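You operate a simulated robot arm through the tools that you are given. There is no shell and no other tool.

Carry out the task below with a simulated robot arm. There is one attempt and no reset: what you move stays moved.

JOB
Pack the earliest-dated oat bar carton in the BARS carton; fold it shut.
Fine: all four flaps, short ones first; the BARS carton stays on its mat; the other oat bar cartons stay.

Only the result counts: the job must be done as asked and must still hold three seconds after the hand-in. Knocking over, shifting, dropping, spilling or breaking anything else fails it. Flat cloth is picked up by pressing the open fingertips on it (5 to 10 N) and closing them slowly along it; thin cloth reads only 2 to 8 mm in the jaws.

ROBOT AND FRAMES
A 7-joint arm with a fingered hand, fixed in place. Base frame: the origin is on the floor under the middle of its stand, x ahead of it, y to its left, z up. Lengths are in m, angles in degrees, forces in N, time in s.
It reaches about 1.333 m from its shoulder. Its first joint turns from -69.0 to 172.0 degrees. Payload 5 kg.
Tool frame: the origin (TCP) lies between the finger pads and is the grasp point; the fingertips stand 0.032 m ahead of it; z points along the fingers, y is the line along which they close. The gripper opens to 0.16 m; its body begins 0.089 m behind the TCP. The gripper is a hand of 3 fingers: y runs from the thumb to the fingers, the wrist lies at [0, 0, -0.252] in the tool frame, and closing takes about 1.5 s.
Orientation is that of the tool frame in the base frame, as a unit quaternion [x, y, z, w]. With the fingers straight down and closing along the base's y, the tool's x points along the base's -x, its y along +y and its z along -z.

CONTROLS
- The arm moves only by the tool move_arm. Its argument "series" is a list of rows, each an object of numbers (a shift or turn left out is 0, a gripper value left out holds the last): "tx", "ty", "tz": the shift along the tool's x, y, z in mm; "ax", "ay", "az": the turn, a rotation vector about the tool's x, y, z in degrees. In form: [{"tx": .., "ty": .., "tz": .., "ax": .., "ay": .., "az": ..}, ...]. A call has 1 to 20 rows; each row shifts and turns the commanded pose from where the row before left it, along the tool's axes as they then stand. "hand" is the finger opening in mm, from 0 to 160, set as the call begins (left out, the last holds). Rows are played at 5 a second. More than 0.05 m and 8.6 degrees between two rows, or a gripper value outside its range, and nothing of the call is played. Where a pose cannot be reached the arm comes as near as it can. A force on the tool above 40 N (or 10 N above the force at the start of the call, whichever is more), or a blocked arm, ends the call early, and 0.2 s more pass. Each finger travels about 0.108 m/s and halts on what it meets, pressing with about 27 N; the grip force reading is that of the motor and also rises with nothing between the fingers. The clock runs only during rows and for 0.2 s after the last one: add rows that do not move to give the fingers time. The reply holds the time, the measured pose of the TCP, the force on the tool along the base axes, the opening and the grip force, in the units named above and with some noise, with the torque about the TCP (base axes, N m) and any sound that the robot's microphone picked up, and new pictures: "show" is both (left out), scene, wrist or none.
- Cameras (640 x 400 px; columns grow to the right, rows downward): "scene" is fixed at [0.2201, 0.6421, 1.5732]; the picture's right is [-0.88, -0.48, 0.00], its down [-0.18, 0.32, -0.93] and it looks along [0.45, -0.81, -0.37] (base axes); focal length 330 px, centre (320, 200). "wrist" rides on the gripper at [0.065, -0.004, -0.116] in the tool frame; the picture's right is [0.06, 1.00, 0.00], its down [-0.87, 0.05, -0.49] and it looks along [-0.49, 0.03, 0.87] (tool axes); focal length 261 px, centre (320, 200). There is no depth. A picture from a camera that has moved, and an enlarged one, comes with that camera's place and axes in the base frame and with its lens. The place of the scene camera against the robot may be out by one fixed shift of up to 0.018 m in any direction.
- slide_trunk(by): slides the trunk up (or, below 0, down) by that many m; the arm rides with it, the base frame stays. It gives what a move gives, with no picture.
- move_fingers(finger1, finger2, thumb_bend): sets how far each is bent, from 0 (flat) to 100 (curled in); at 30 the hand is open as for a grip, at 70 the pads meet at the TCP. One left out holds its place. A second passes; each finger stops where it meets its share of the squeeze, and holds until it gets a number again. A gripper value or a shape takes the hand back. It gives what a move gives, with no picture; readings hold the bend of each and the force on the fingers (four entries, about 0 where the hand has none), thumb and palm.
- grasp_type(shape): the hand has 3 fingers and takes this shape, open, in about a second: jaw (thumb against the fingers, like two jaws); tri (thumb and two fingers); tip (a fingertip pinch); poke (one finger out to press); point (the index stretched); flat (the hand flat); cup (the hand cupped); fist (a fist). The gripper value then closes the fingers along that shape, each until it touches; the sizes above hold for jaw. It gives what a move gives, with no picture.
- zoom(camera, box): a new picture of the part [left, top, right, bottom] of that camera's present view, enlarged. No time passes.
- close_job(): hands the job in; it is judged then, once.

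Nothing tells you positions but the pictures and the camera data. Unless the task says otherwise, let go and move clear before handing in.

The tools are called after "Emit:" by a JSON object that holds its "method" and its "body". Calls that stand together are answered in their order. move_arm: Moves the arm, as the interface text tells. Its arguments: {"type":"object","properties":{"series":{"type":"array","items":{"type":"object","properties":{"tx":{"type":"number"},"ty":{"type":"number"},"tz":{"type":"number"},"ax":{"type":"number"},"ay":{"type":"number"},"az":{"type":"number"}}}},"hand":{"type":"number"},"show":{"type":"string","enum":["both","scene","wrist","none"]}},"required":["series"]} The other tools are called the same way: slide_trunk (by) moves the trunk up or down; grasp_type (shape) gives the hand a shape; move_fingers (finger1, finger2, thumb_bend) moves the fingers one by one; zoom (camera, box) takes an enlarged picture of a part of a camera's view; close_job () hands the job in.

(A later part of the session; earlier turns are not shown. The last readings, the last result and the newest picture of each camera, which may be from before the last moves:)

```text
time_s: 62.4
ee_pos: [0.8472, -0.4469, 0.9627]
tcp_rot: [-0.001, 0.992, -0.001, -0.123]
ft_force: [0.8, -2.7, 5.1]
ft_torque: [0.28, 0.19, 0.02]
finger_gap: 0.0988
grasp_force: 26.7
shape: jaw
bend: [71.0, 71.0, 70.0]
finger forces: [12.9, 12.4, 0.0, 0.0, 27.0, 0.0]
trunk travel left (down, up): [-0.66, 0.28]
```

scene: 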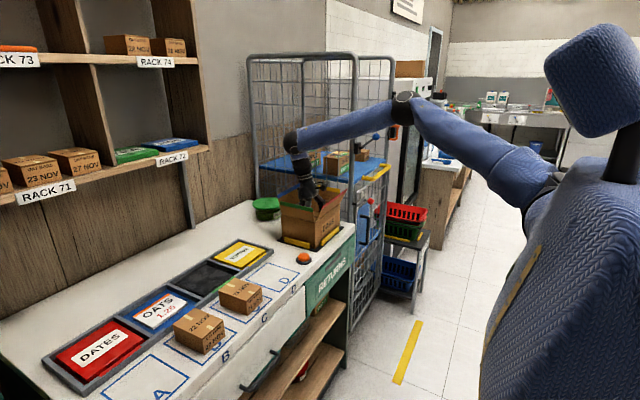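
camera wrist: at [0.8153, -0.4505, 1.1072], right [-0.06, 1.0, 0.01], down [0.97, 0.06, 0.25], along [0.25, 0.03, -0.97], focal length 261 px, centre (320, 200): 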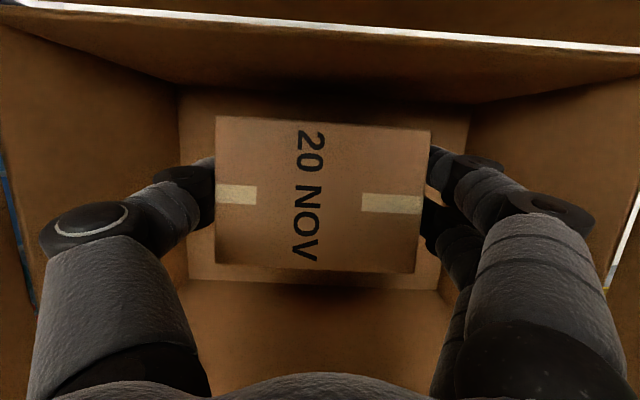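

Contact: the vertical force rose to +5 N, so the carton's low edge is on the floor. I'll press 3 mm more so it settles flat.

Emit:
{"method": "move_arm", "body": {"series": [{"tx": -0.7, "tz": 2.5}], "show": "wrist"}}

```text
time_s: 62.8
ee_pos: [0.8458, -0.448, 0.9611]
tcp_rot: [0.0, 0.992, -0.002, -0.123]
ft_force: [4.8, -2.6, 13.1]
ft_torque: [0.25, 0.31, 0.03]
finger_gap: 0.0981
grasp_force: 26.7
shape: jaw
bend: [71.0, 71.0, 70.0]
finger forces: [13.5, 12.2, 0.0, 0.1, 28.1, 0.1]
trunk travel left (down, up): [-0.66, 0.28]
camera wrist: at [0.8123, -0.4508, 1.0887], right [-0.06, 1.0, 0.01], down [0.96, 0.06, 0.27], along [0.26, 0.03, -0.96], focal length 261 px, centre (320, 200)
```

wrist: 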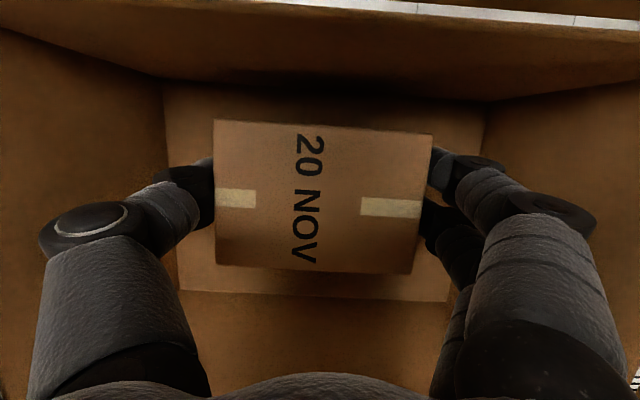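

It's resting firmly on the floor. I'll open the fingers only slightly, to 114 mm, so they don't push the box walls.

Emit:
{"method": "move_arm", "body": {"series": [{"tx": 0}, {"tx": 0}, {"tx": 0}], "hand": 112, "show": "both"}}

```text
time_s: 63.6
ee_pos: [0.8477, -0.4473, 0.9582]
tcp_rot: [-0.001, 0.992, -0.002, -0.123]
ft_force: [-0.8, 0.7, 0.0]
ft_torque: [0.04, 0.01, -0.05]
finger_gap: 0.1114
grasp_force: 0.0
shape: jaw
bend: [67.0, 67.0, 64.0]
finger forces: [0.1, 0.0, 0.0, 0.1, 0.0, 0.1]
trunk travel left (down, up): [-0.66, 0.28]
camera wrist: at [0.8123, -0.451, 1.087], right [-0.06, 1.0, 0.01], down [0.96, 0.06, 0.26], along [0.26, 0.03, -0.96], focal length 261 px, centre (320, 200)
```

scene: 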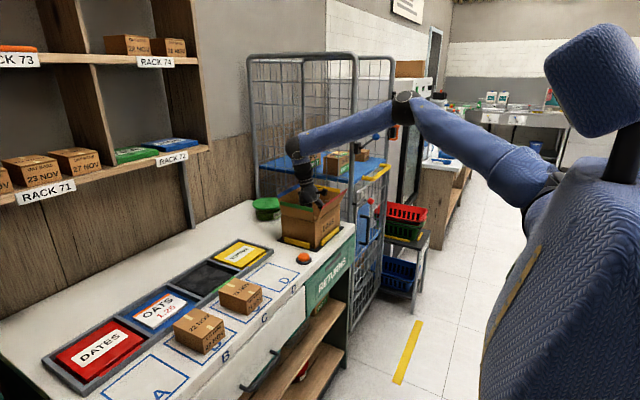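
wrist: 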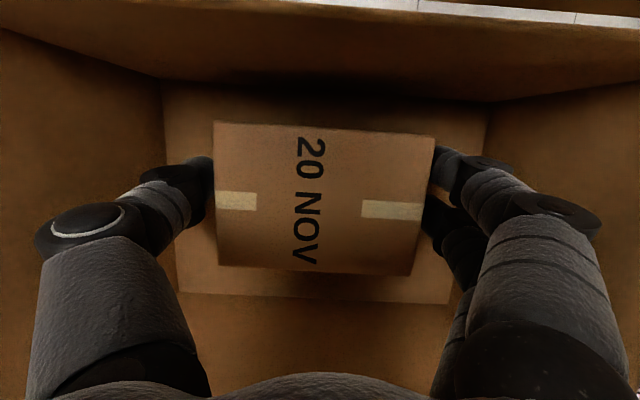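

The carton is released with no forces on the fingers. I'll withdraw straight up, easing the lean back as I rise.

Emit:
{"method": "move_arm", "body": {"series": [{"tx": 2.4, "tz": -9.7}, {"tx": 2.4, "tz": -9.7, "ay": -1}, {"tx": 2.4, "tz": -9.7, "ay": -1}, {"tx": 2.2, "tz": -12, "ay": -2}, {"tx": 2, "tz": -14, "ay": -2}, {"tx": 2, "tz": -15, "ay": -2}, {"tx": 1.5, "tz": -15, "ay": -2}], "show": "both"}}

```text
time_s: 65.2
ee_pos: [0.848, -0.4474, 1.0478]
tcp_rot: [-0.001, 0.999, 0.0, -0.036]
ft_force: [0.0, 0.2, 0.0]
ft_torque: [-0.05, -0.05, 0.01]
finger_gap: 0.1117
grasp_force: 0.0
shape: jaw
bend: [67.0, 67.0, 64.0]
finger forces: [0.0, 0.0, 0.0, 0.1, 0.0, 0.0]
trunk travel left (down, up): [-0.66, 0.28]
camera wrist: at [0.7915, -0.45, 1.1669], right [-0.06, 1.0, 0.0], down [0.9, 0.06, 0.43], along [0.43, 0.03, -0.9], focal length 261 px, centre (320, 200)
```

scene: 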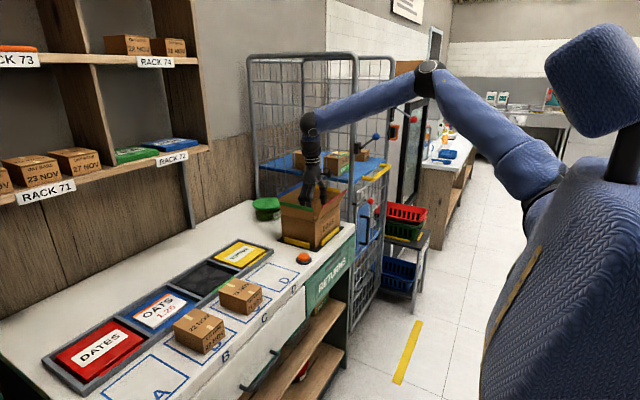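
wrist: 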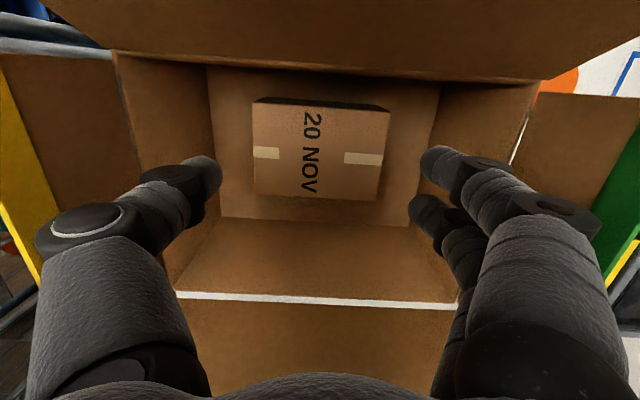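

The 20 NOV carton lies flat on the box floor. I'll bring the hand up clear of the flaps and look at the whole box.

Emit:
{"method": "move_arm", "body": {"series": [{"tx": 1, "tz": -30, "ay": -2}, {"tz": -40, "ay": -2}, {"tz": -40}, {"tz": -40}, {"tx": 20, "tz": -30}], "show": "both"}}

```text
time_s: 66.4
ee_pos: [0.83, -0.4494, 1.2275]
tcp_rot: [-0.002, 1.0, -0.001, -0.001]
ft_force: [0.6, 0.2, 1.4]
ft_torque: [-0.03, -0.05, 0.02]
finger_gap: 0.1117
grasp_force: 0.0
shape: jaw
bend: [67.0, 67.0, 64.0]
finger forces: [0.0, 0.0, 0.0, 0.1, 0.0, 0.1]
trunk travel left (down, up): [-0.66, 0.28]
camera wrist: at [0.7642, -0.4525, 1.3447], right [-0.07, 1.0, 0.0], down [0.87, 0.06, 0.49], along [0.49, 0.03, -0.87], focal length 261 px, centre (320, 200)
```

scene: 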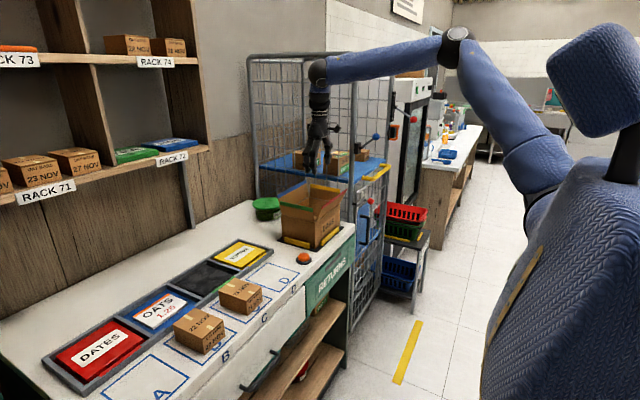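
wrist: 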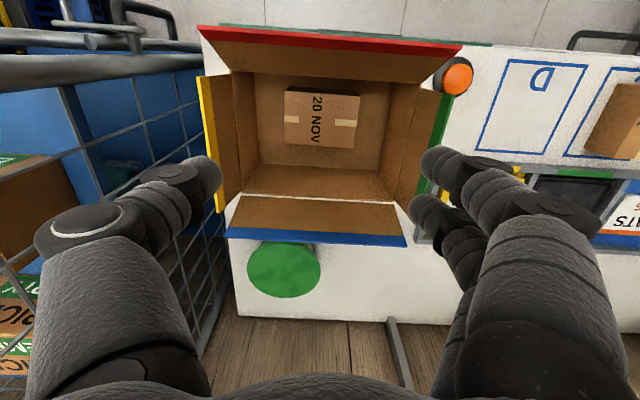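

The carton is packed and all flaps are still open. Next I'll measure the flaps precisely before folding green and yellow, the short ones.

Emit:
{"method": "zoom", "body": {"camera": "wrist", "box": [180, 10, 480, 260]}}

Emit:
{"method": "zoom", "body": {"camera": "scene", "box": [265, 170, 365, 255]}}

```text
1.60 times, centred on (330, 135) of wrist
camera zoom: at [0.7642, -0.4525, 1.3447], right [-0.07, 1.0, 0.0], down [0.87, 0.06, 0.49], along [0.49, 0.03, -0.87], focal length 417 px, centre (304, 304)
```

zoom: 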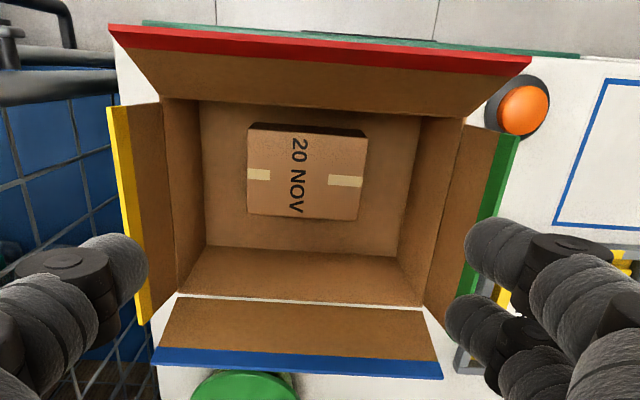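

```text
4.71 times, centred on (315, 212) of scene
camera zoom: at [0.2201, 0.6421, 1.5732], right [-0.88, -0.48, 0.0], down [-0.18, 0.32, -0.93], along [0.45, -0.81, -0.37], focal length 1551 px, centre (344, 141)
```

zoom: 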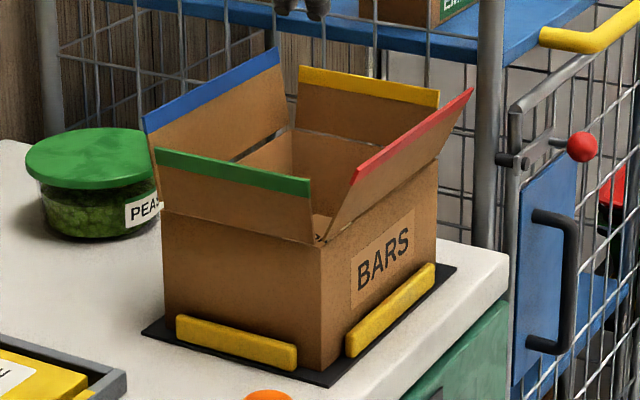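

The red flap now leans out a bit more than before (the carton touched it) but it stays where it is put, so the hinges hold their angle. The rim is at z 1.014; green and yellow are about 57 mm long, red and blue about 79 mm. I'll close the fingers and go to the outside of the green flap first.

Emit:
{"method": "move_arm", "body": {"series": [{"tx": -9.3, "ty": 37.3, "tz": 6.9}, {"tx": -9.3, "ty": 37.3, "tz": 6.9}, {"tx": -9.3, "ty": 37.3, "tz": 6.9}, {"tx": -9.3, "ty": 37.3, "tz": 6.9}, {"tx": 0}, {"tx": 0}, {"tx": 0}], "hand": 0, "show": "both"}}

```text
time_s: 68.0
ee_pos: [0.8562, -0.3059, 1.1928]
tcp_rot: [-0.002, 1.0, 0.002, 0.001]
ft_force: [0.3, -0.7, -0.4]
ft_torque: [-0.01, -0.01, -0.04]
finger_gap: 0.0
grasp_force: 26.7
shape: jaw
bend: [65.0, 65.0, 67.0]
finger forces: [0.0, 0.1, 0.0, 0.1, 0.1, 0.0]
out of reach, approached as far as the arm can: row 4
trunk travel left (down, up): [-0.66, 0.28]
camera wrist: at [0.7906, -0.3104, 1.3063], right [-0.07, 1.0, 0.0], down [0.87, 0.06, 0.49], along [0.49, 0.03, -0.87], focal length 261 px, centre (320, 200)
```

scene: 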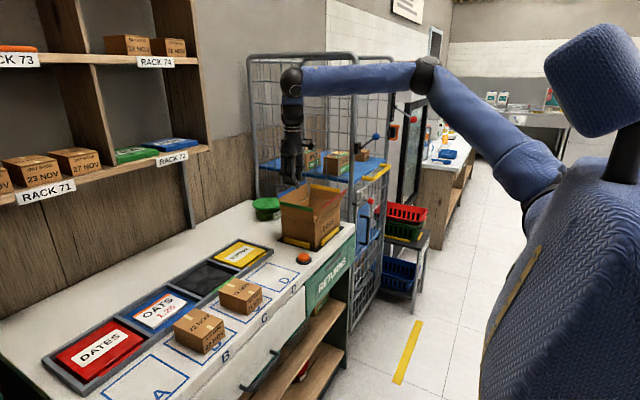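
wrist: 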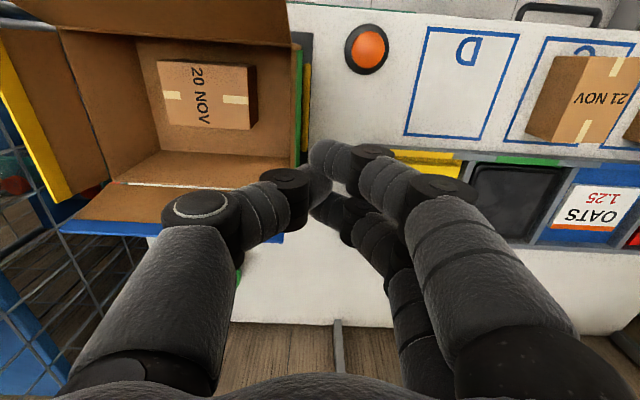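

The fingers are closed and just over the green flap's outer side, but the arm is at its reach at this height. Raising the trunk 0.1 m puts this height at the best level relative to the shoulder.

Emit:
{"method": "slide_trunk", "body": {"by": 0.1}}

```text
time_s: 69.3
ee_pos: [0.8562, -0.3071, 1.2914]
tcp_rot: [-0.001, 1.0, 0.002, 0.002]
ft_force: [-0.3, 0.2, 0.0]
ft_torque: [0.01, 0.01, 0.0]
finger_gap: 0.0
grasp_force: 27.5
shape: jaw
bend: [65.0, 65.0, 67.0]
finger forces: [0.0, 0.0, 0.0, 0.1, 0.1, 0.1]
trunk travel left (down, up): [-0.76, 0.18]
```

The trunk is up. I'll come down to z 1.19 while moving outward past the green flap.

Emit:
{"method": "move_arm", "body": {"series": [{"tx": 2, "ty": 12, "tz": 35}, {"tx": 2, "ty": 15, "tz": 35}, {"tx": 2, "ty": 30, "tz": 30}], "show": "wrist"}}

```text
time_s: 70.1
ee_pos: [0.8514, -0.2481, 1.1884]
tcp_rot: [-0.001, 1.0, 0.001, 0.001]
ft_force: [0.5, 0.9, -0.6]
ft_torque: [-0.02, 0.04, -0.01]
finger_gap: 0.0
grasp_force: 26.7
shape: jaw
bend: [65.0, 65.0, 67.0]
finger forces: [0.0, 0.1, 0.1, 0.1, 0.0, 0.0]
trunk travel left (down, up): [-0.76, 0.18]
camera wrist: at [0.7864, -0.2516, 1.3032], right [-0.06, 1.0, 0.0], down [0.87, 0.05, 0.49], along [0.49, 0.03, -0.87], focal length 261 px, centre (320, 200)
```

wrist: 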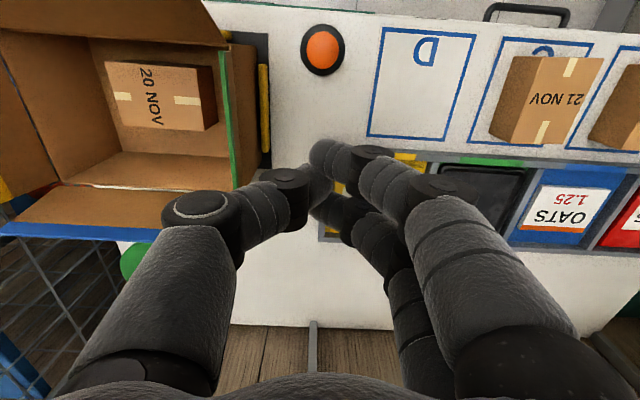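

The hand is outside the green flap with a clear gap. I'll descend to about the flap's upper half.

Emit:
{"method": "move_arm", "body": {"series": [{"tz": 38}, {"tz": 38}, {"tz": 36}], "show": "both"}}

```text
time_s: 70.9
ee_pos: [0.8487, -0.2532, 1.0771]
tcp_rot: [-0.002, 1.0, 0.003, 0.003]
ft_force: [-0.7, -0.9, -0.3]
ft_torque: [0.03, -0.03, -0.01]
finger_gap: 0.0
grasp_force: 27.2
shape: jaw
bend: [65.0, 65.0, 67.0]
finger forces: [0.0, 0.0, 0.1, 0.1, 0.0, 0.1]
out of reach, approached as far as the arm can: row 3
trunk travel left (down, up): [-0.76, 0.18]
camera wrist: at [0.7823, -0.2565, 1.1925], right [-0.07, 1.0, 0.01], down [0.87, 0.05, 0.5], along [0.5, 0.04, -0.87], focal length 261 px, centre (320, 200)
```

scene: 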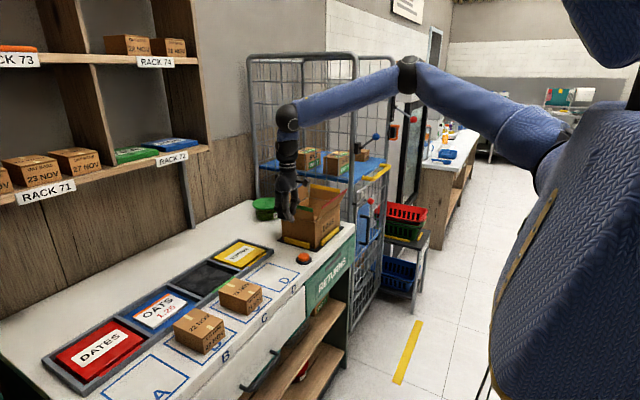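
wrist: 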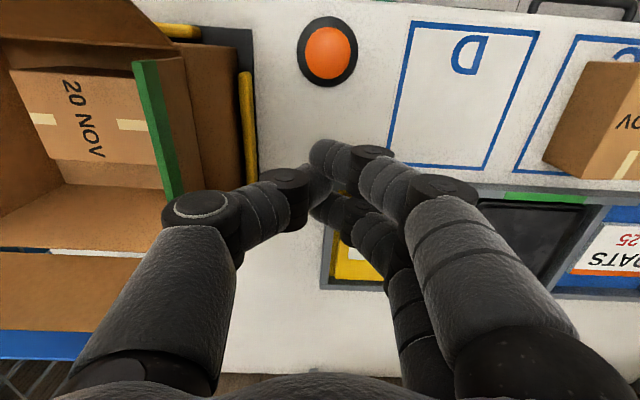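

I'm beside the flap, and the thumb's sloped underside will push its edge inward. I'll push slowly toward -y.

Emit:
{"method": "move_arm", "body": {"series": [{"ty": -15}, {"ty": -15}, {"ty": -12}, {"ty": -12}, {"ty": -12}], "show": "both"}}

```text
time_s: 72.1
ee_pos: [0.8474, -0.3181, 1.0803]
tcp_rot: [-0.002, 1.0, 0.001, 0.002]
ft_force: [0.2, 0.5, 0.3]
ft_torque: [-0.01, -0.03, -0.01]
finger_gap: 0.0001
grasp_force: 27.2
shape: jaw
bend: [65.0, 65.0, 67.0]
finger forces: [0.1, 0.0, 0.1, 0.0, 0.3, 0.0]
trunk travel left (down, up): [-0.76, 0.18]
camera wrist: at [0.7817, -0.322, 1.1962], right [-0.07, 1.0, 0.0], down [0.87, 0.06, 0.5], along [0.49, 0.03, -0.87], focal length 261 px, centre (320, 200)
```

scene: 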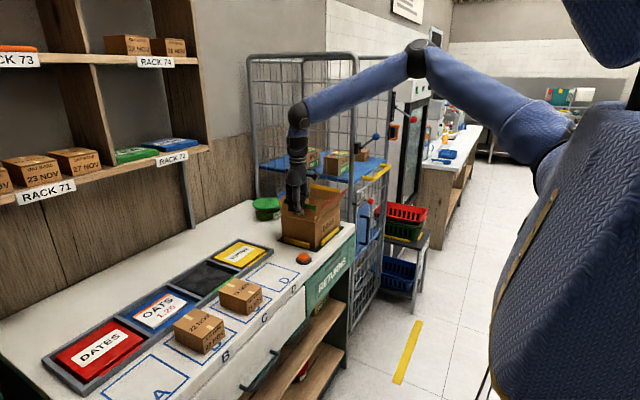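
wrist: 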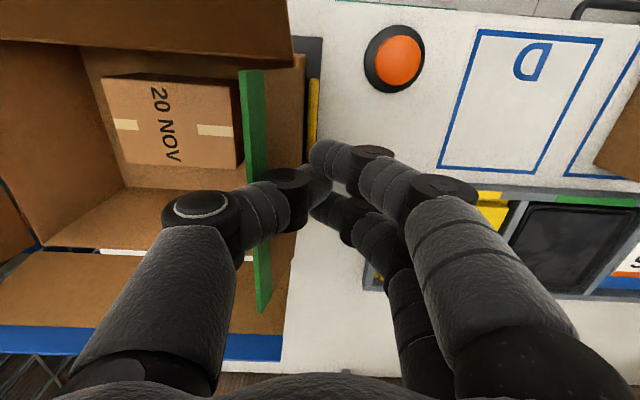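

The thumb is just touching the flap and the box hasn't moved. Continuing inward and slightly down along the flap's arc.

Emit:
{"method": "move_arm", "body": {"series": [{"ty": -10, "tz": 2}, {"ty": -10, "tz": 4}, {"ty": -10, "tz": 6}], "show": "both"}}

```text
time_s: 72.9
ee_pos: [0.8486, -0.3472, 1.0682]
tcp_rot: [-0.002, 1.0, 0.001, 0.001]
ft_force: [-0.4, -0.6, -0.1]
ft_torque: [0.0, 0.01, -0.01]
finger_gap: 0.0
grasp_force: 27.1
shape: jaw
bend: [65.0, 65.0, 67.0]
finger forces: [0.0, 0.0, 0.0, 0.0, 0.0, 0.0]
trunk travel left (down, up): [-0.76, 0.18]
camera wrist: at [0.7826, -0.3514, 1.1827], right [-0.07, 1.0, 0.0], down [0.87, 0.06, 0.49], along [0.49, 0.03, -0.87], focal length 261 px, centre (320, 200)
```

scene: 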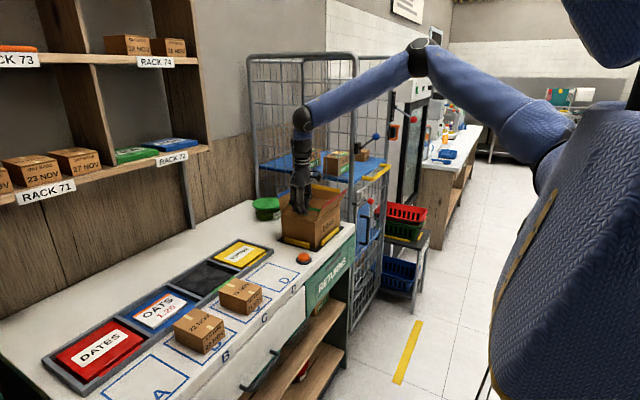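
wrist: 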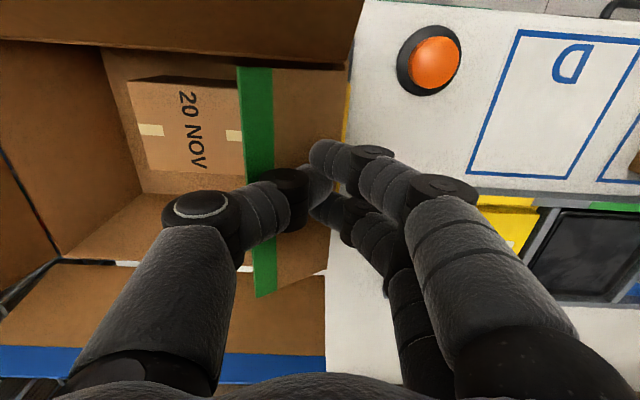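

The green flap is folding inward smoothly. Continuing down its arc.

Emit:
{"method": "move_arm", "body": {"series": [{"ty": -8, "tz": 5}, {"ty": -8, "tz": 6}, {"ty": -8, "tz": 6}], "show": "both"}}

```text
time_s: 73.7
ee_pos: [0.8493, -0.3695, 1.0538]
tcp_rot: [-0.003, 1.0, 0.002, 0.004]
ft_force: [-1.7, 8.5, 30.1]
ft_torque: [0.24, 0.24, -0.09]
finger_gap: 0.0
grasp_force: 27.0
shape: jaw
bend: [66.0, 66.0, 68.0]
finger forces: [0.1, 0.0, 0.0, 0.0, 0.0, 0.0]
trunk travel left (down, up): [-0.76, 0.18]
camera wrist: at [0.7824, -0.3726, 1.1702], right [-0.07, 1.0, 0.0], down [0.86, 0.06, 0.5], along [0.5, 0.04, -0.87], focal length 261 px, centre (320, 200)
```

scene: 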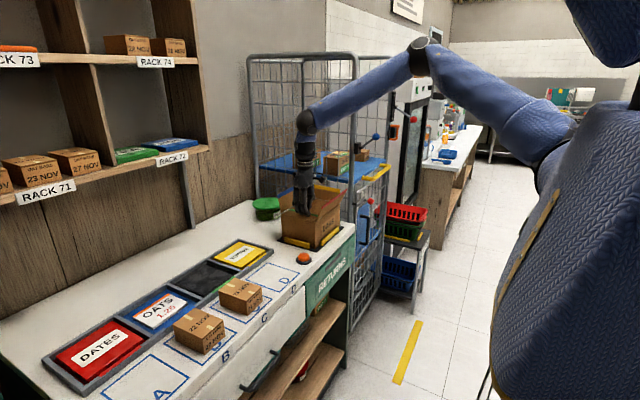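
wrist: 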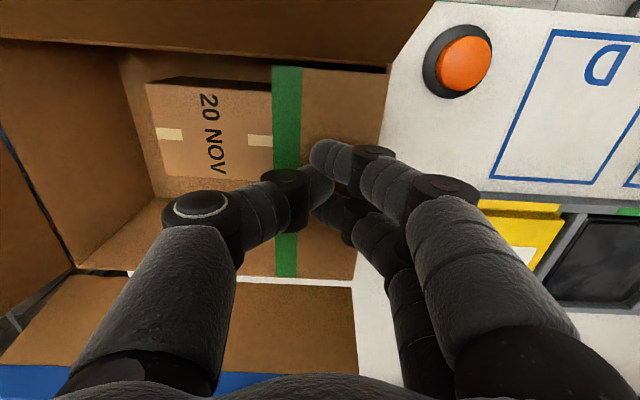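

The flap looks nearly flat and the force rose to 30 N, so it has reached its stop or the rim. I'll lift off and see whether it stays.

Emit:
{"method": "move_arm", "body": {"series": [{"tz": -10}, {"tz": -30}, {"tz": -40}, {"tz": -40}, {"tz": -20}], "show": "both"}}

Emit:
{"method": "zoom", "body": {"camera": "scene", "box": [265, 170, 365, 255]}}

```text
time_s: 74.9
ee_pos: [0.8458, -0.3711, 1.1901]
tcp_rot: [-0.002, 1.0, 0.001, 0.001]
ft_force: [0.4, 1.2, 0.0]
ft_torque: [-0.01, 0.02, 0.05]
finger_gap: 0.0
grasp_force: 26.8
shape: jaw
bend: [66.0, 66.0, 68.0]
finger forces: [0.0, 0.0, 0.0, 0.0, 0.1, 0.0]
trunk travel left (down, up): [-0.76, 0.18]
camera wrist: at [0.7802, -0.3746, 1.3056], right [-0.07, 1.0, 0.0], down [0.87, 0.06, 0.49], along [0.49, 0.03, -0.87], focal length 261 px, centre (320, 200)
```

scene: 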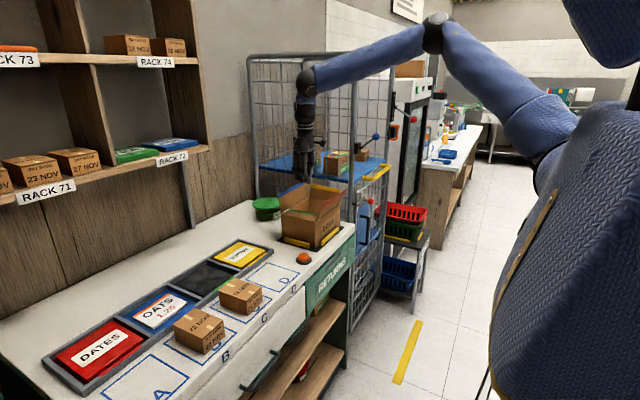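
wrist: 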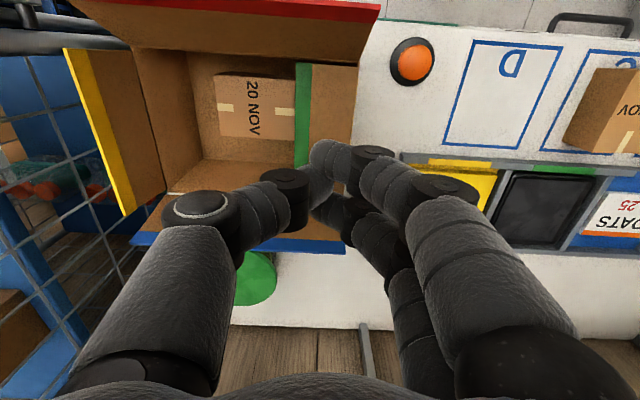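

```text
4.71 times, centred on (315, 212) of scene
camera zoom: at [0.2201, 0.6421, 1.5732], right [-0.88, -0.48, 0.0], down [-0.18, 0.32, -0.93], along [0.45, -0.81, -0.37], focal length 1551 px, centre (344, 141)
```

zoom: 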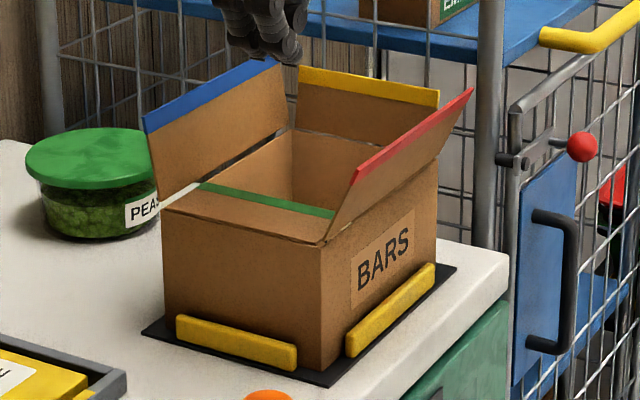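

The green flap stays folded, nearly flat, and the box has not moved on its mat. Next is the yellow flap on the cage side, so I need to know how close the cage is. I'll zoom there.

Emit:
{"method": "zoom", "body": {"camera": "wrist", "box": [0, 0, 220, 260]}}

Emit:
{"method": "zoom", "body": {"camera": "scene", "box": [240, 50, 400, 250]}}

```text
1.54 times, centred on (110, 130) of wrist
camera zoom: at [0.7802, -0.3746, 1.3056], right [-0.07, 1.0, 0.0], down [0.87, 0.06, 0.49], along [0.49, 0.03, -0.87], focal length 401 px, centre (643, 308)
```

zoom: 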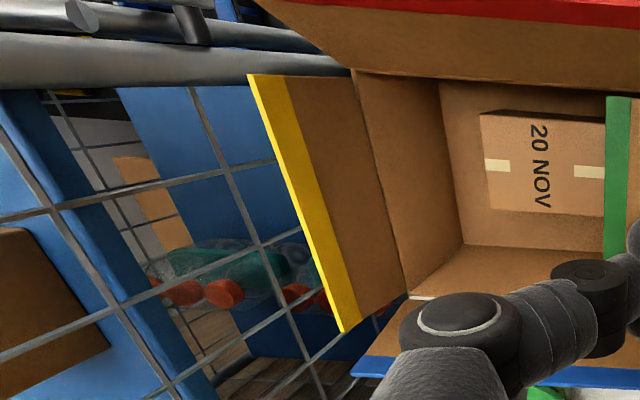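

```text
2.00 times, centred on (320, 150) of scene
camera zoom: at [0.2201, 0.6421, 1.5732], right [-0.88, -0.48, 0.0], down [-0.18, 0.32, -0.93], along [0.45, -0.81, -0.37], focal length 659 px, centre (320, 300)
```

zoom: 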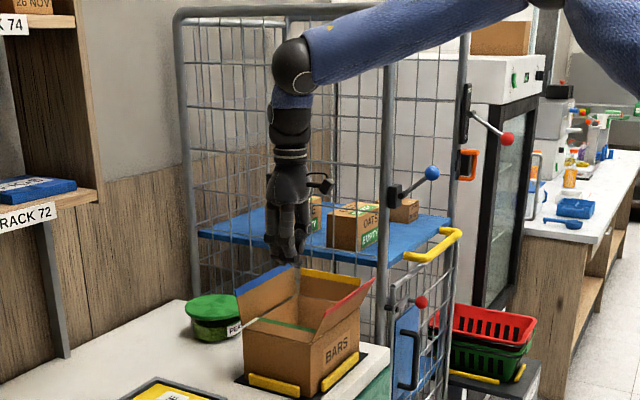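

The cage's nearest post is at about y -0.70, leaving about 10 cm outside the yellow flap. I'll open the hand to straddle that flap with the thumb outside and the fingers inside the box, and pull it over with the thumb.

Emit:
{"method": "move_arm", "body": {"series": [{"tx": -4, "ty": -41}, {"tx": -4, "ty": -41}, {"tx": -4, "ty": -41}, {"tx": -4, "ty": -41}, {"tx": 0}, {"tx": 0}], "hand": 112, "show": "both"}}

```text
time_s: 76.3
ee_pos: [0.8643, -0.5383, 1.1915]
tcp_rot: [-0.002, 1.0, 0.002, 0.002]
ft_force: [0.4, 0.1, -0.4]
ft_torque: [0.03, 0.04, 0.01]
finger_gap: 0.1116
grasp_force: 0.0
shape: jaw
bend: [67.0, 67.0, 64.0]
finger forces: [0.0, 0.0, 0.1, 0.1, 0.0, 0.0]
trunk travel left (down, up): [-0.76, 0.18]
camera wrist: at [0.7986, -0.5412, 1.3074], right [-0.07, 1.0, 0.0], down [0.87, 0.06, 0.49], along [0.49, 0.03, -0.87], focal length 261 px, centre (320, 200)
```

scene: 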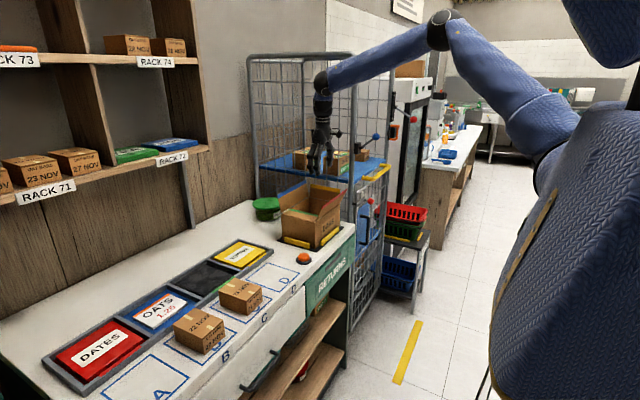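
wrist: 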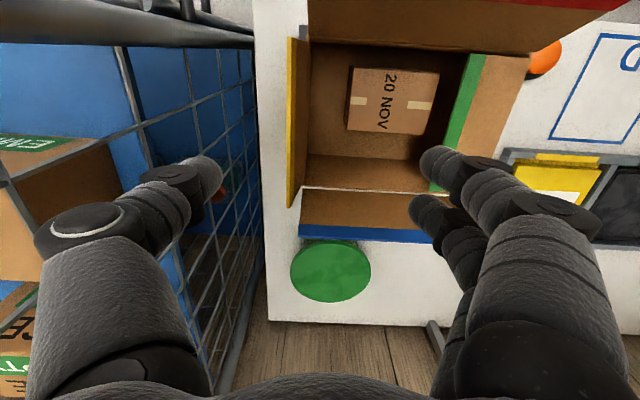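

The thumb is about 2 to 3 cm outside the yellow flap and clear of the cage. I'll descend to straddle the flap.

Emit:
{"method": "move_arm", "body": {"series": [{"tz": 40}, {"tz": 40}, {"tz": 38}], "show": "both"}}

```text
time_s: 77.1
ee_pos: [0.8688, -0.5348, 1.0711]
tcp_rot: [-0.001, 1.0, 0.001, 0.002]
ft_force: [-0.8, 0.4, 0.1]
ft_torque: [0.02, -0.02, -0.01]
finger_gap: 0.1116
grasp_force: 0.1
shape: jaw
bend: [67.0, 67.0, 64.0]
finger forces: [0.0, 0.0, 0.0, 0.0, 0.0, 0.1]
trunk travel left (down, up): [-0.76, 0.18]
camera wrist: at [0.8034, -0.5385, 1.1861], right [-0.06, 1.0, 0.0], down [0.87, 0.05, 0.49], along [0.49, 0.04, -0.87], focal length 261 px, centre (320, 200)
```

scene: 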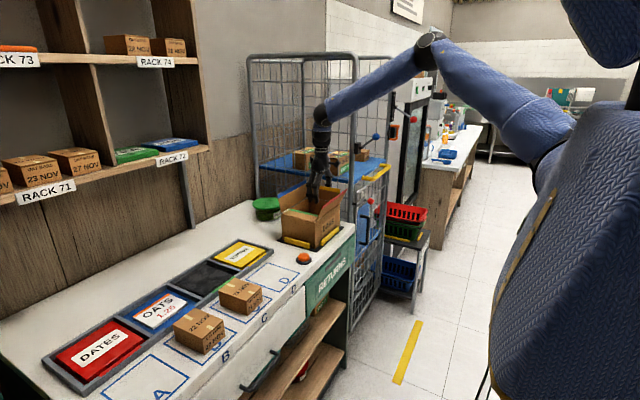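
wrist: 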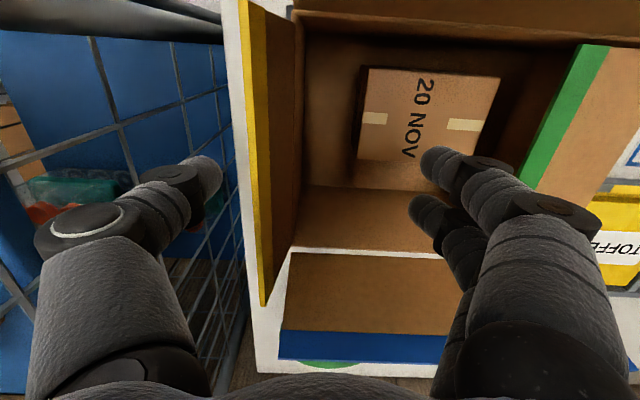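

The flap stands between thumb and fingers. I'll pull toward +y with the thumb.

Emit:
{"method": "move_arm", "body": {"series": [{"ty": 12}, {"ty": 12}, {"ty": 10}, {"ty": 10}], "show": "wrist"}}

```text
time_s: 78.1
ee_pos: [0.8658, -0.4907, 1.0716]
tcp_rot: [-0.001, 1.0, 0.002, 0.001]
ft_force: [-0.6, -0.5, 0.7]
ft_torque: [0.04, 0.0, 0.0]
finger_gap: 0.1118
grasp_force: 0.0
shape: jaw
bend: [67.0, 67.0, 64.0]
finger forces: [0.0, 0.0, 0.0, 0.0, 0.2, 0.1]
trunk travel left (down, up): [-0.76, 0.18]
camera wrist: at [0.8001, -0.4954, 1.1871], right [-0.06, 1.0, 0.0], down [0.87, 0.06, 0.49], along [0.49, 0.03, -0.87], focal length 261 px, centre (320, 200)
```

wrist: 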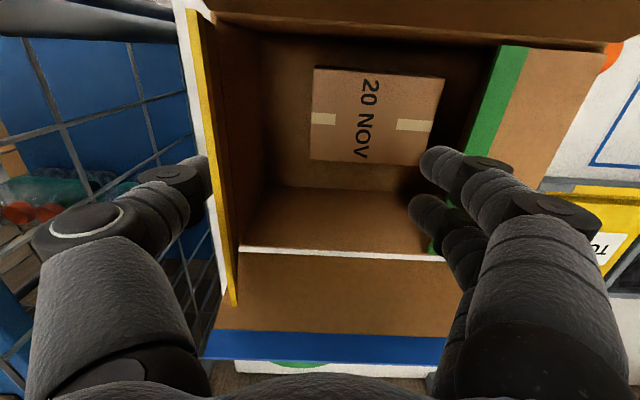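

The thumb has met the flap, which is now upright. Continuing past vertical.

Emit:
{"method": "move_arm", "body": {"series": [{"ty": 10}, {"ty": 10}, {"ty": 8, "tz": 2}, {"ty": 8, "tz": 3}], "show": "both"}}

```text
time_s: 79.1
ee_pos: [0.8668, -0.456, 1.0673]
tcp_rot: [-0.002, 1.0, 0.001, 0.002]
ft_force: [-0.3, -0.2, -0.3]
ft_torque: [-0.01, 0.01, -0.03]
finger_gap: 0.1117
grasp_force: 0.0
shape: jaw
bend: [67.0, 67.0, 64.0]
finger forces: [0.1, 0.0, 0.0, 0.0, 0.2, 0.1]
trunk travel left (down, up): [-0.76, 0.18]
camera wrist: at [0.8001, -0.4578, 1.183], right [-0.07, 1.0, 0.0], down [0.87, 0.06, 0.49], along [0.49, 0.03, -0.87], focal length 261 px, centre (320, 200)
```

scene: 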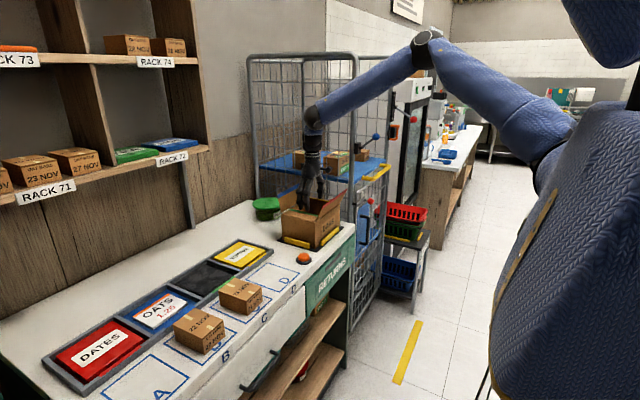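
wrist: 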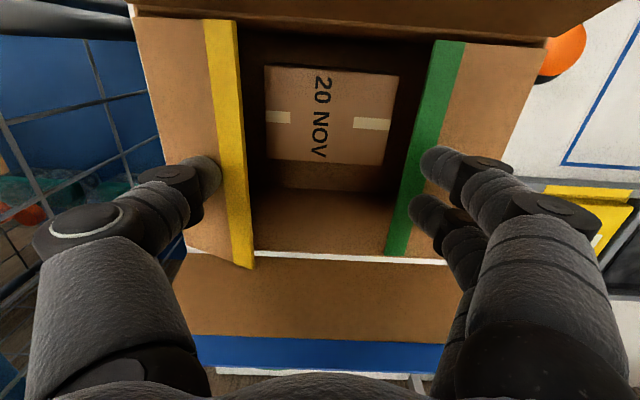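

Both short flaps now lean inward, with the thumb over yellow and the fingers over green. I'll press straight down gently to flatten both together.

Emit:
{"method": "move_arm", "body": {"series": [{"ty": 3, "tz": 5}, {"ty": 2, "tz": 5}, {"tz": 4}], "show": "both"}}

```text
time_s: 79.9
ee_pos: [0.865, -0.4505, 1.0544]
tcp_rot: [-0.002, 1.0, 0.001, 0.002]
ft_force: [0.0, -1.4, 8.8]
ft_torque: [0.55, 0.09, 0.01]
finger_gap: 0.1112
grasp_force: 0.0
shape: jaw
bend: [67.0, 67.0, 64.0]
finger forces: [5.3, 3.4, 0.0, 0.0, 0.0, 0.1]
trunk travel left (down, up): [-0.76, 0.18]
camera wrist: at [0.798, -0.4534, 1.1704], right [-0.07, 1.0, 0.0], down [0.87, 0.06, 0.5], along [0.49, 0.03, -0.87], focal length 261 px, centre (320, 200)
```

scene: 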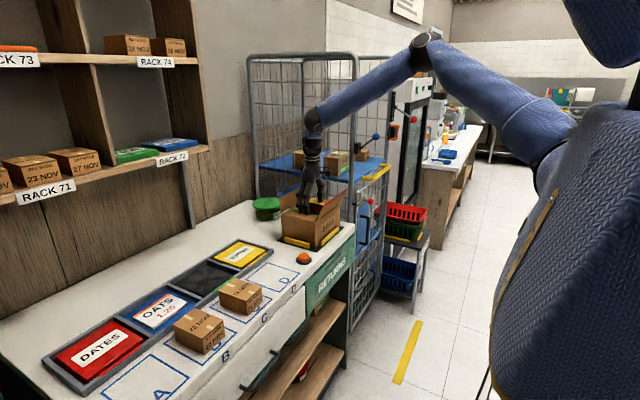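
wrist: 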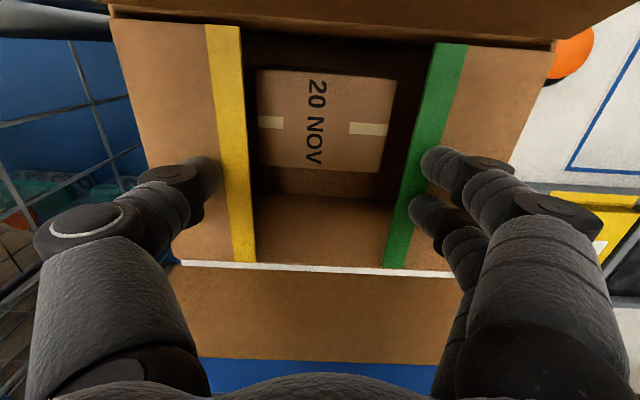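

The fingers feel green as a firm stop at about z 1.022, so green is flat. I'll lift and inspect yellow.

Emit:
{"method": "move_arm", "body": {"series": [{"tz": -15}, {"tz": -40}, {"tz": -40}, {"tz": -40}], "show": "both"}}

Emit:
{"method": "zoom", "body": {"camera": "scene", "box": [265, 170, 365, 255]}}

Emit:
{"method": "zoom", "body": {"camera": "wrist", "box": [160, 0, 500, 260]}}

```text
time_s: 80.9
ee_pos: [0.8643, -0.4514, 1.191]
tcp_rot: [-0.002, 1.0, 0.001, 0.002]
ft_force: [0.1, 0.6, 0.0]
ft_torque: [0.03, 0.0, 0.01]
finger_gap: 0.1118
grasp_force: 0.0
shape: jaw
bend: [67.0, 67.0, 64.0]
finger forces: [0.0, 0.1, 0.0, 0.0, 0.0, 0.0]
trunk travel left (down, up): [-0.76, 0.18]
camera wrist: at [0.799, -0.4557, 1.3057], right [-0.07, 1.0, 0.0], down [0.87, 0.06, 0.49], along [0.49, 0.03, -0.87], focal length 261 px, centre (320, 200)
```

scene: 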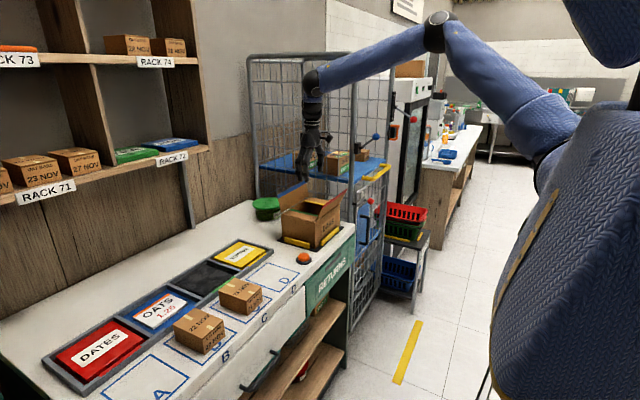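
wrist: 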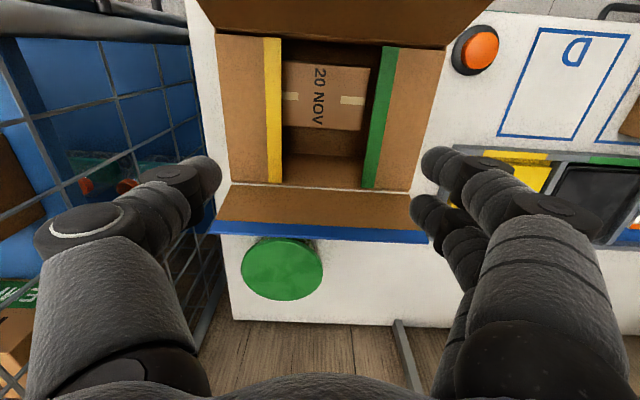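

```text
4.71 times, centred on (315, 212) of scene
camera zoom: at [0.2201, 0.6421, 1.5732], right [-0.88, -0.48, 0.0], down [-0.18, 0.32, -0.93], along [0.45, -0.81, -0.37], focal length 1551 px, centre (344, 141)
```

zoom: 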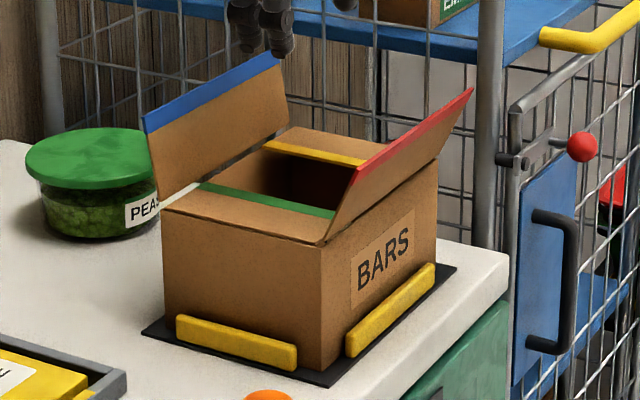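

```text
1.54 times, centred on (330, 130) of wrist
camera zoom: at [0.799, -0.4557, 1.3057], right [-0.07, 1.0, 0.0], down [0.87, 0.06, 0.49], along [0.49, 0.03, -0.87], focal length 401 px, centre (305, 308)
```

zoom: 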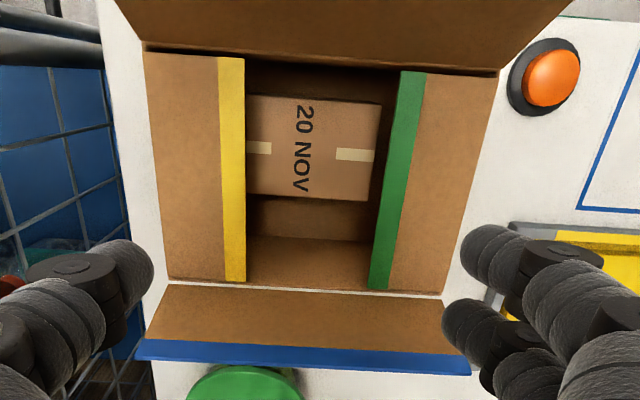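

Both short flaps are folded in and staying down. Now the long ones. I'll close the hand and go to the front, outside the red flap.

Emit:
{"method": "move_arm", "body": {"series": [{"tx": 44, "ty": 1.5}, {"tx": 44, "ty": 1.5}, {"tx": 44, "ty": 1.5}, {"tx": 44, "ty": 1.5}, {"tx": 0}, {"tx": 0}, {"tx": 0}], "hand": 0, "show": "both"}}

```text
time_s: 82.5
ee_pos: [0.69, -0.4488, 1.1875]
tcp_rot: [-0.002, 1.0, 0.001, 0.002]
ft_force: [-0.6, 1.0, -0.4]
ft_torque: [-0.01, -0.04, 0.02]
finger_gap: 0.0001
grasp_force: 27.4
shape: jaw
bend: [65.0, 65.0, 67.0]
finger forces: [0.0, 0.0, 0.0, 0.0, 0.0, 0.0]
trunk travel left (down, up): [-0.76, 0.18]
camera wrist: at [0.6238, -0.4523, 1.3032], right [-0.07, 1.0, 0.0], down [0.87, 0.06, 0.49], along [0.49, 0.03, -0.87], focal length 261 px, centre (320, 200)
```

scene: 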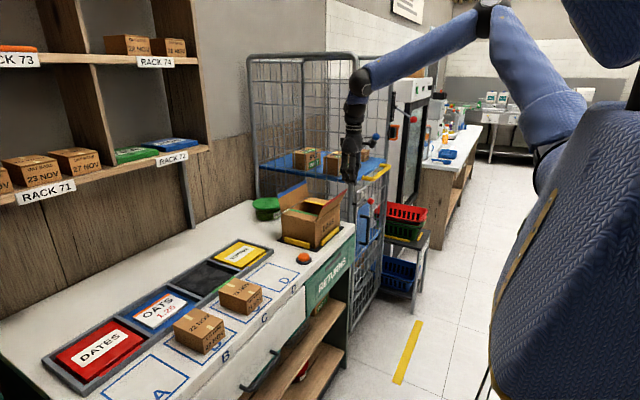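
wrist: 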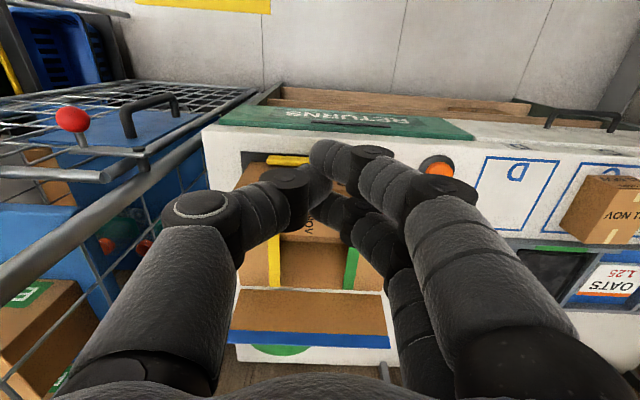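

The closed hand is in front of the red flap. I'll descend to its upper part.

Emit:
{"method": "move_arm", "body": {"series": [{"tz": 38}, {"tz": 38}, {"tz": 36}], "show": "both"}}

```text
time_s: 83.3
ee_pos: [0.6889, -0.4465, 1.0772]
tcp_rot: [-0.001, 1.0, 0.001, 0.001]
ft_force: [-0.1, -0.2, 0.1]
ft_torque: [0.02, 0.01, -0.01]
finger_gap: 0.0
grasp_force: 26.7
shape: jaw
bend: [65.0, 65.0, 67.0]
finger forces: [0.0, 0.1, 0.1, 0.1, 0.0, 0.1]
trunk travel left (down, up): [-0.76, 0.18]
camera wrist: at [0.624, -0.4508, 1.1917], right [-0.06, 1.0, 0.0], down [0.87, 0.05, 0.49], along [0.49, 0.03, -0.87], focal length 261 px, centre (320, 200)
```

scene: 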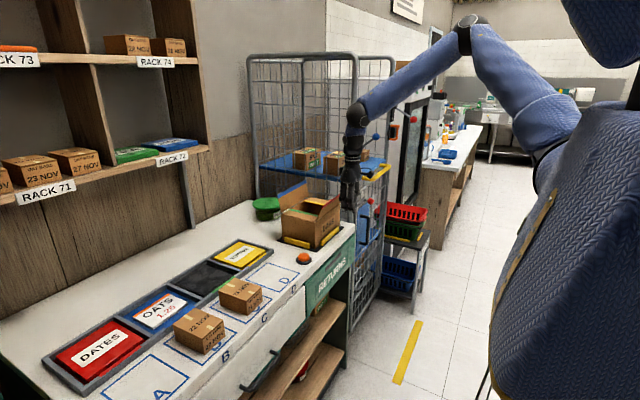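
wrist: 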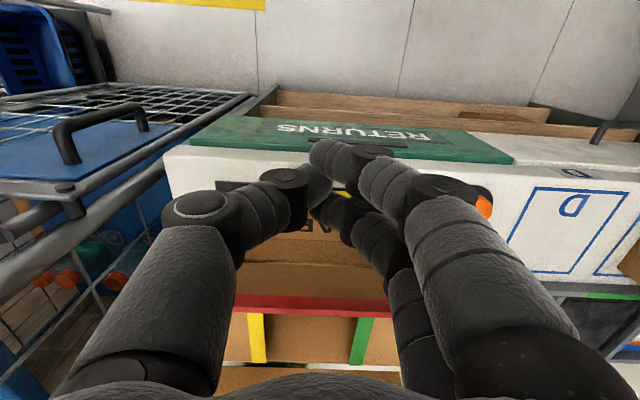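

I'm in front of the red flap and below its edge. Pushing toward +x slowly.

Emit:
{"method": "move_arm", "body": {"series": [{"tx": -12}, {"tx": -12}, {"tx": -12}, {"tx": -12}, {"tx": -12}], "show": "both"}}

```text
time_s: 84.5
ee_pos: [0.7482, -0.4449, 1.0755]
tcp_rot: [-0.002, 1.0, 0.003, 0.002]
ft_force: [0.0, -0.1, 0.6]
ft_torque: [0.03, 0.02, 0.0]
finger_gap: 0.0001
grasp_force: 26.8
shape: jaw
bend: [65.0, 65.0, 67.0]
finger forces: [0.1, 0.3, 0.0, 0.1, 0.0, 0.0]
trunk travel left (down, up): [-0.76, 0.18]
camera wrist: at [0.6828, -0.4488, 1.1914], right [-0.07, 1.0, 0.0], down [0.87, 0.06, 0.49], along [0.49, 0.03, -0.87], focal length 261 px, centre (320, 200)
```

scene: 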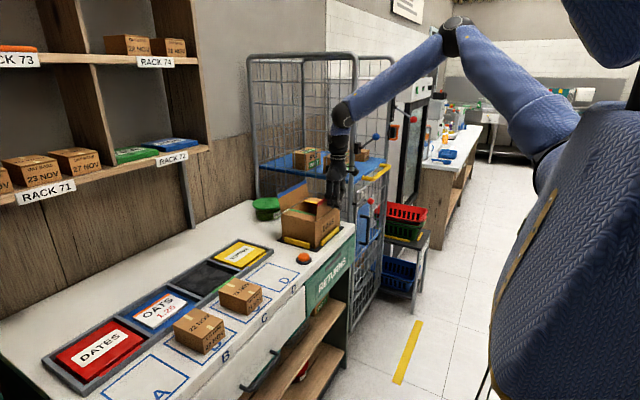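
wrist: 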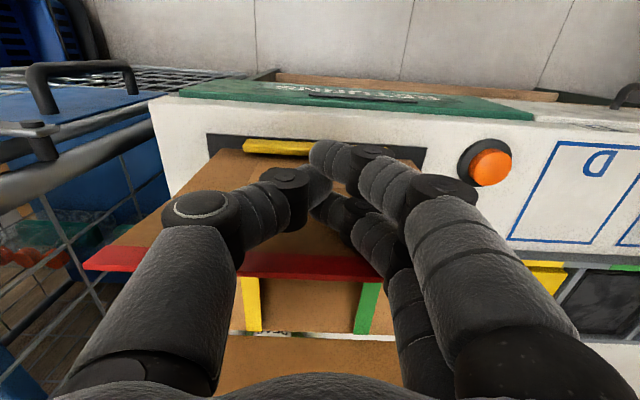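

The fingers are pushing it lightly and the box is steady. Continuing over the top.

Emit:
{"method": "move_arm", "body": {"series": [{"tx": -12}, {"tx": -12}, {"tx": -12, "tz": 2}, {"tx": -12, "tz": 4}], "show": "both"}}

```text
time_s: 85.5
ee_pos: [0.7969, -0.4436, 1.0715]
tcp_rot: [-0.001, 1.0, 0.002, 0.001]
ft_force: [0.3, 0.6, 0.2]
ft_torque: [-0.03, 0.02, 0.02]
finger_gap: 0.0001
grasp_force: 26.6
shape: jaw
bend: [65.0, 65.0, 67.0]
finger forces: [0.0, 0.0, 0.0, 0.1, 0.1, 0.0]
trunk travel left (down, up): [-0.76, 0.18]
camera wrist: at [0.7321, -0.4489, 1.1864], right [-0.07, 1.0, 0.0], down [0.87, 0.06, 0.49], along [0.49, 0.03, -0.87], focal length 261 px, centre (320, 200)
```

scene: 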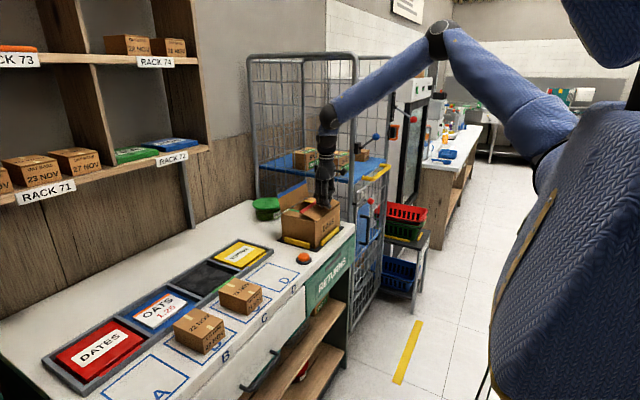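
wrist: 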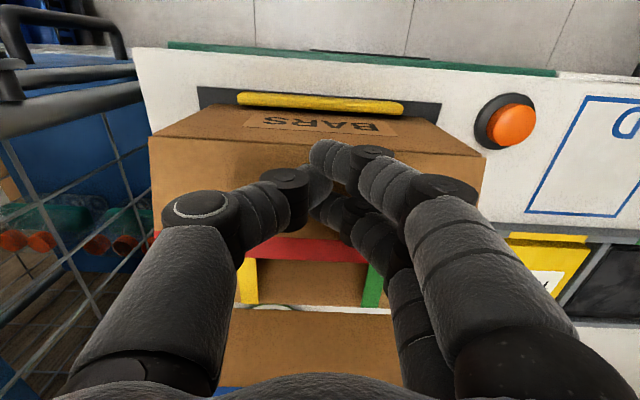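

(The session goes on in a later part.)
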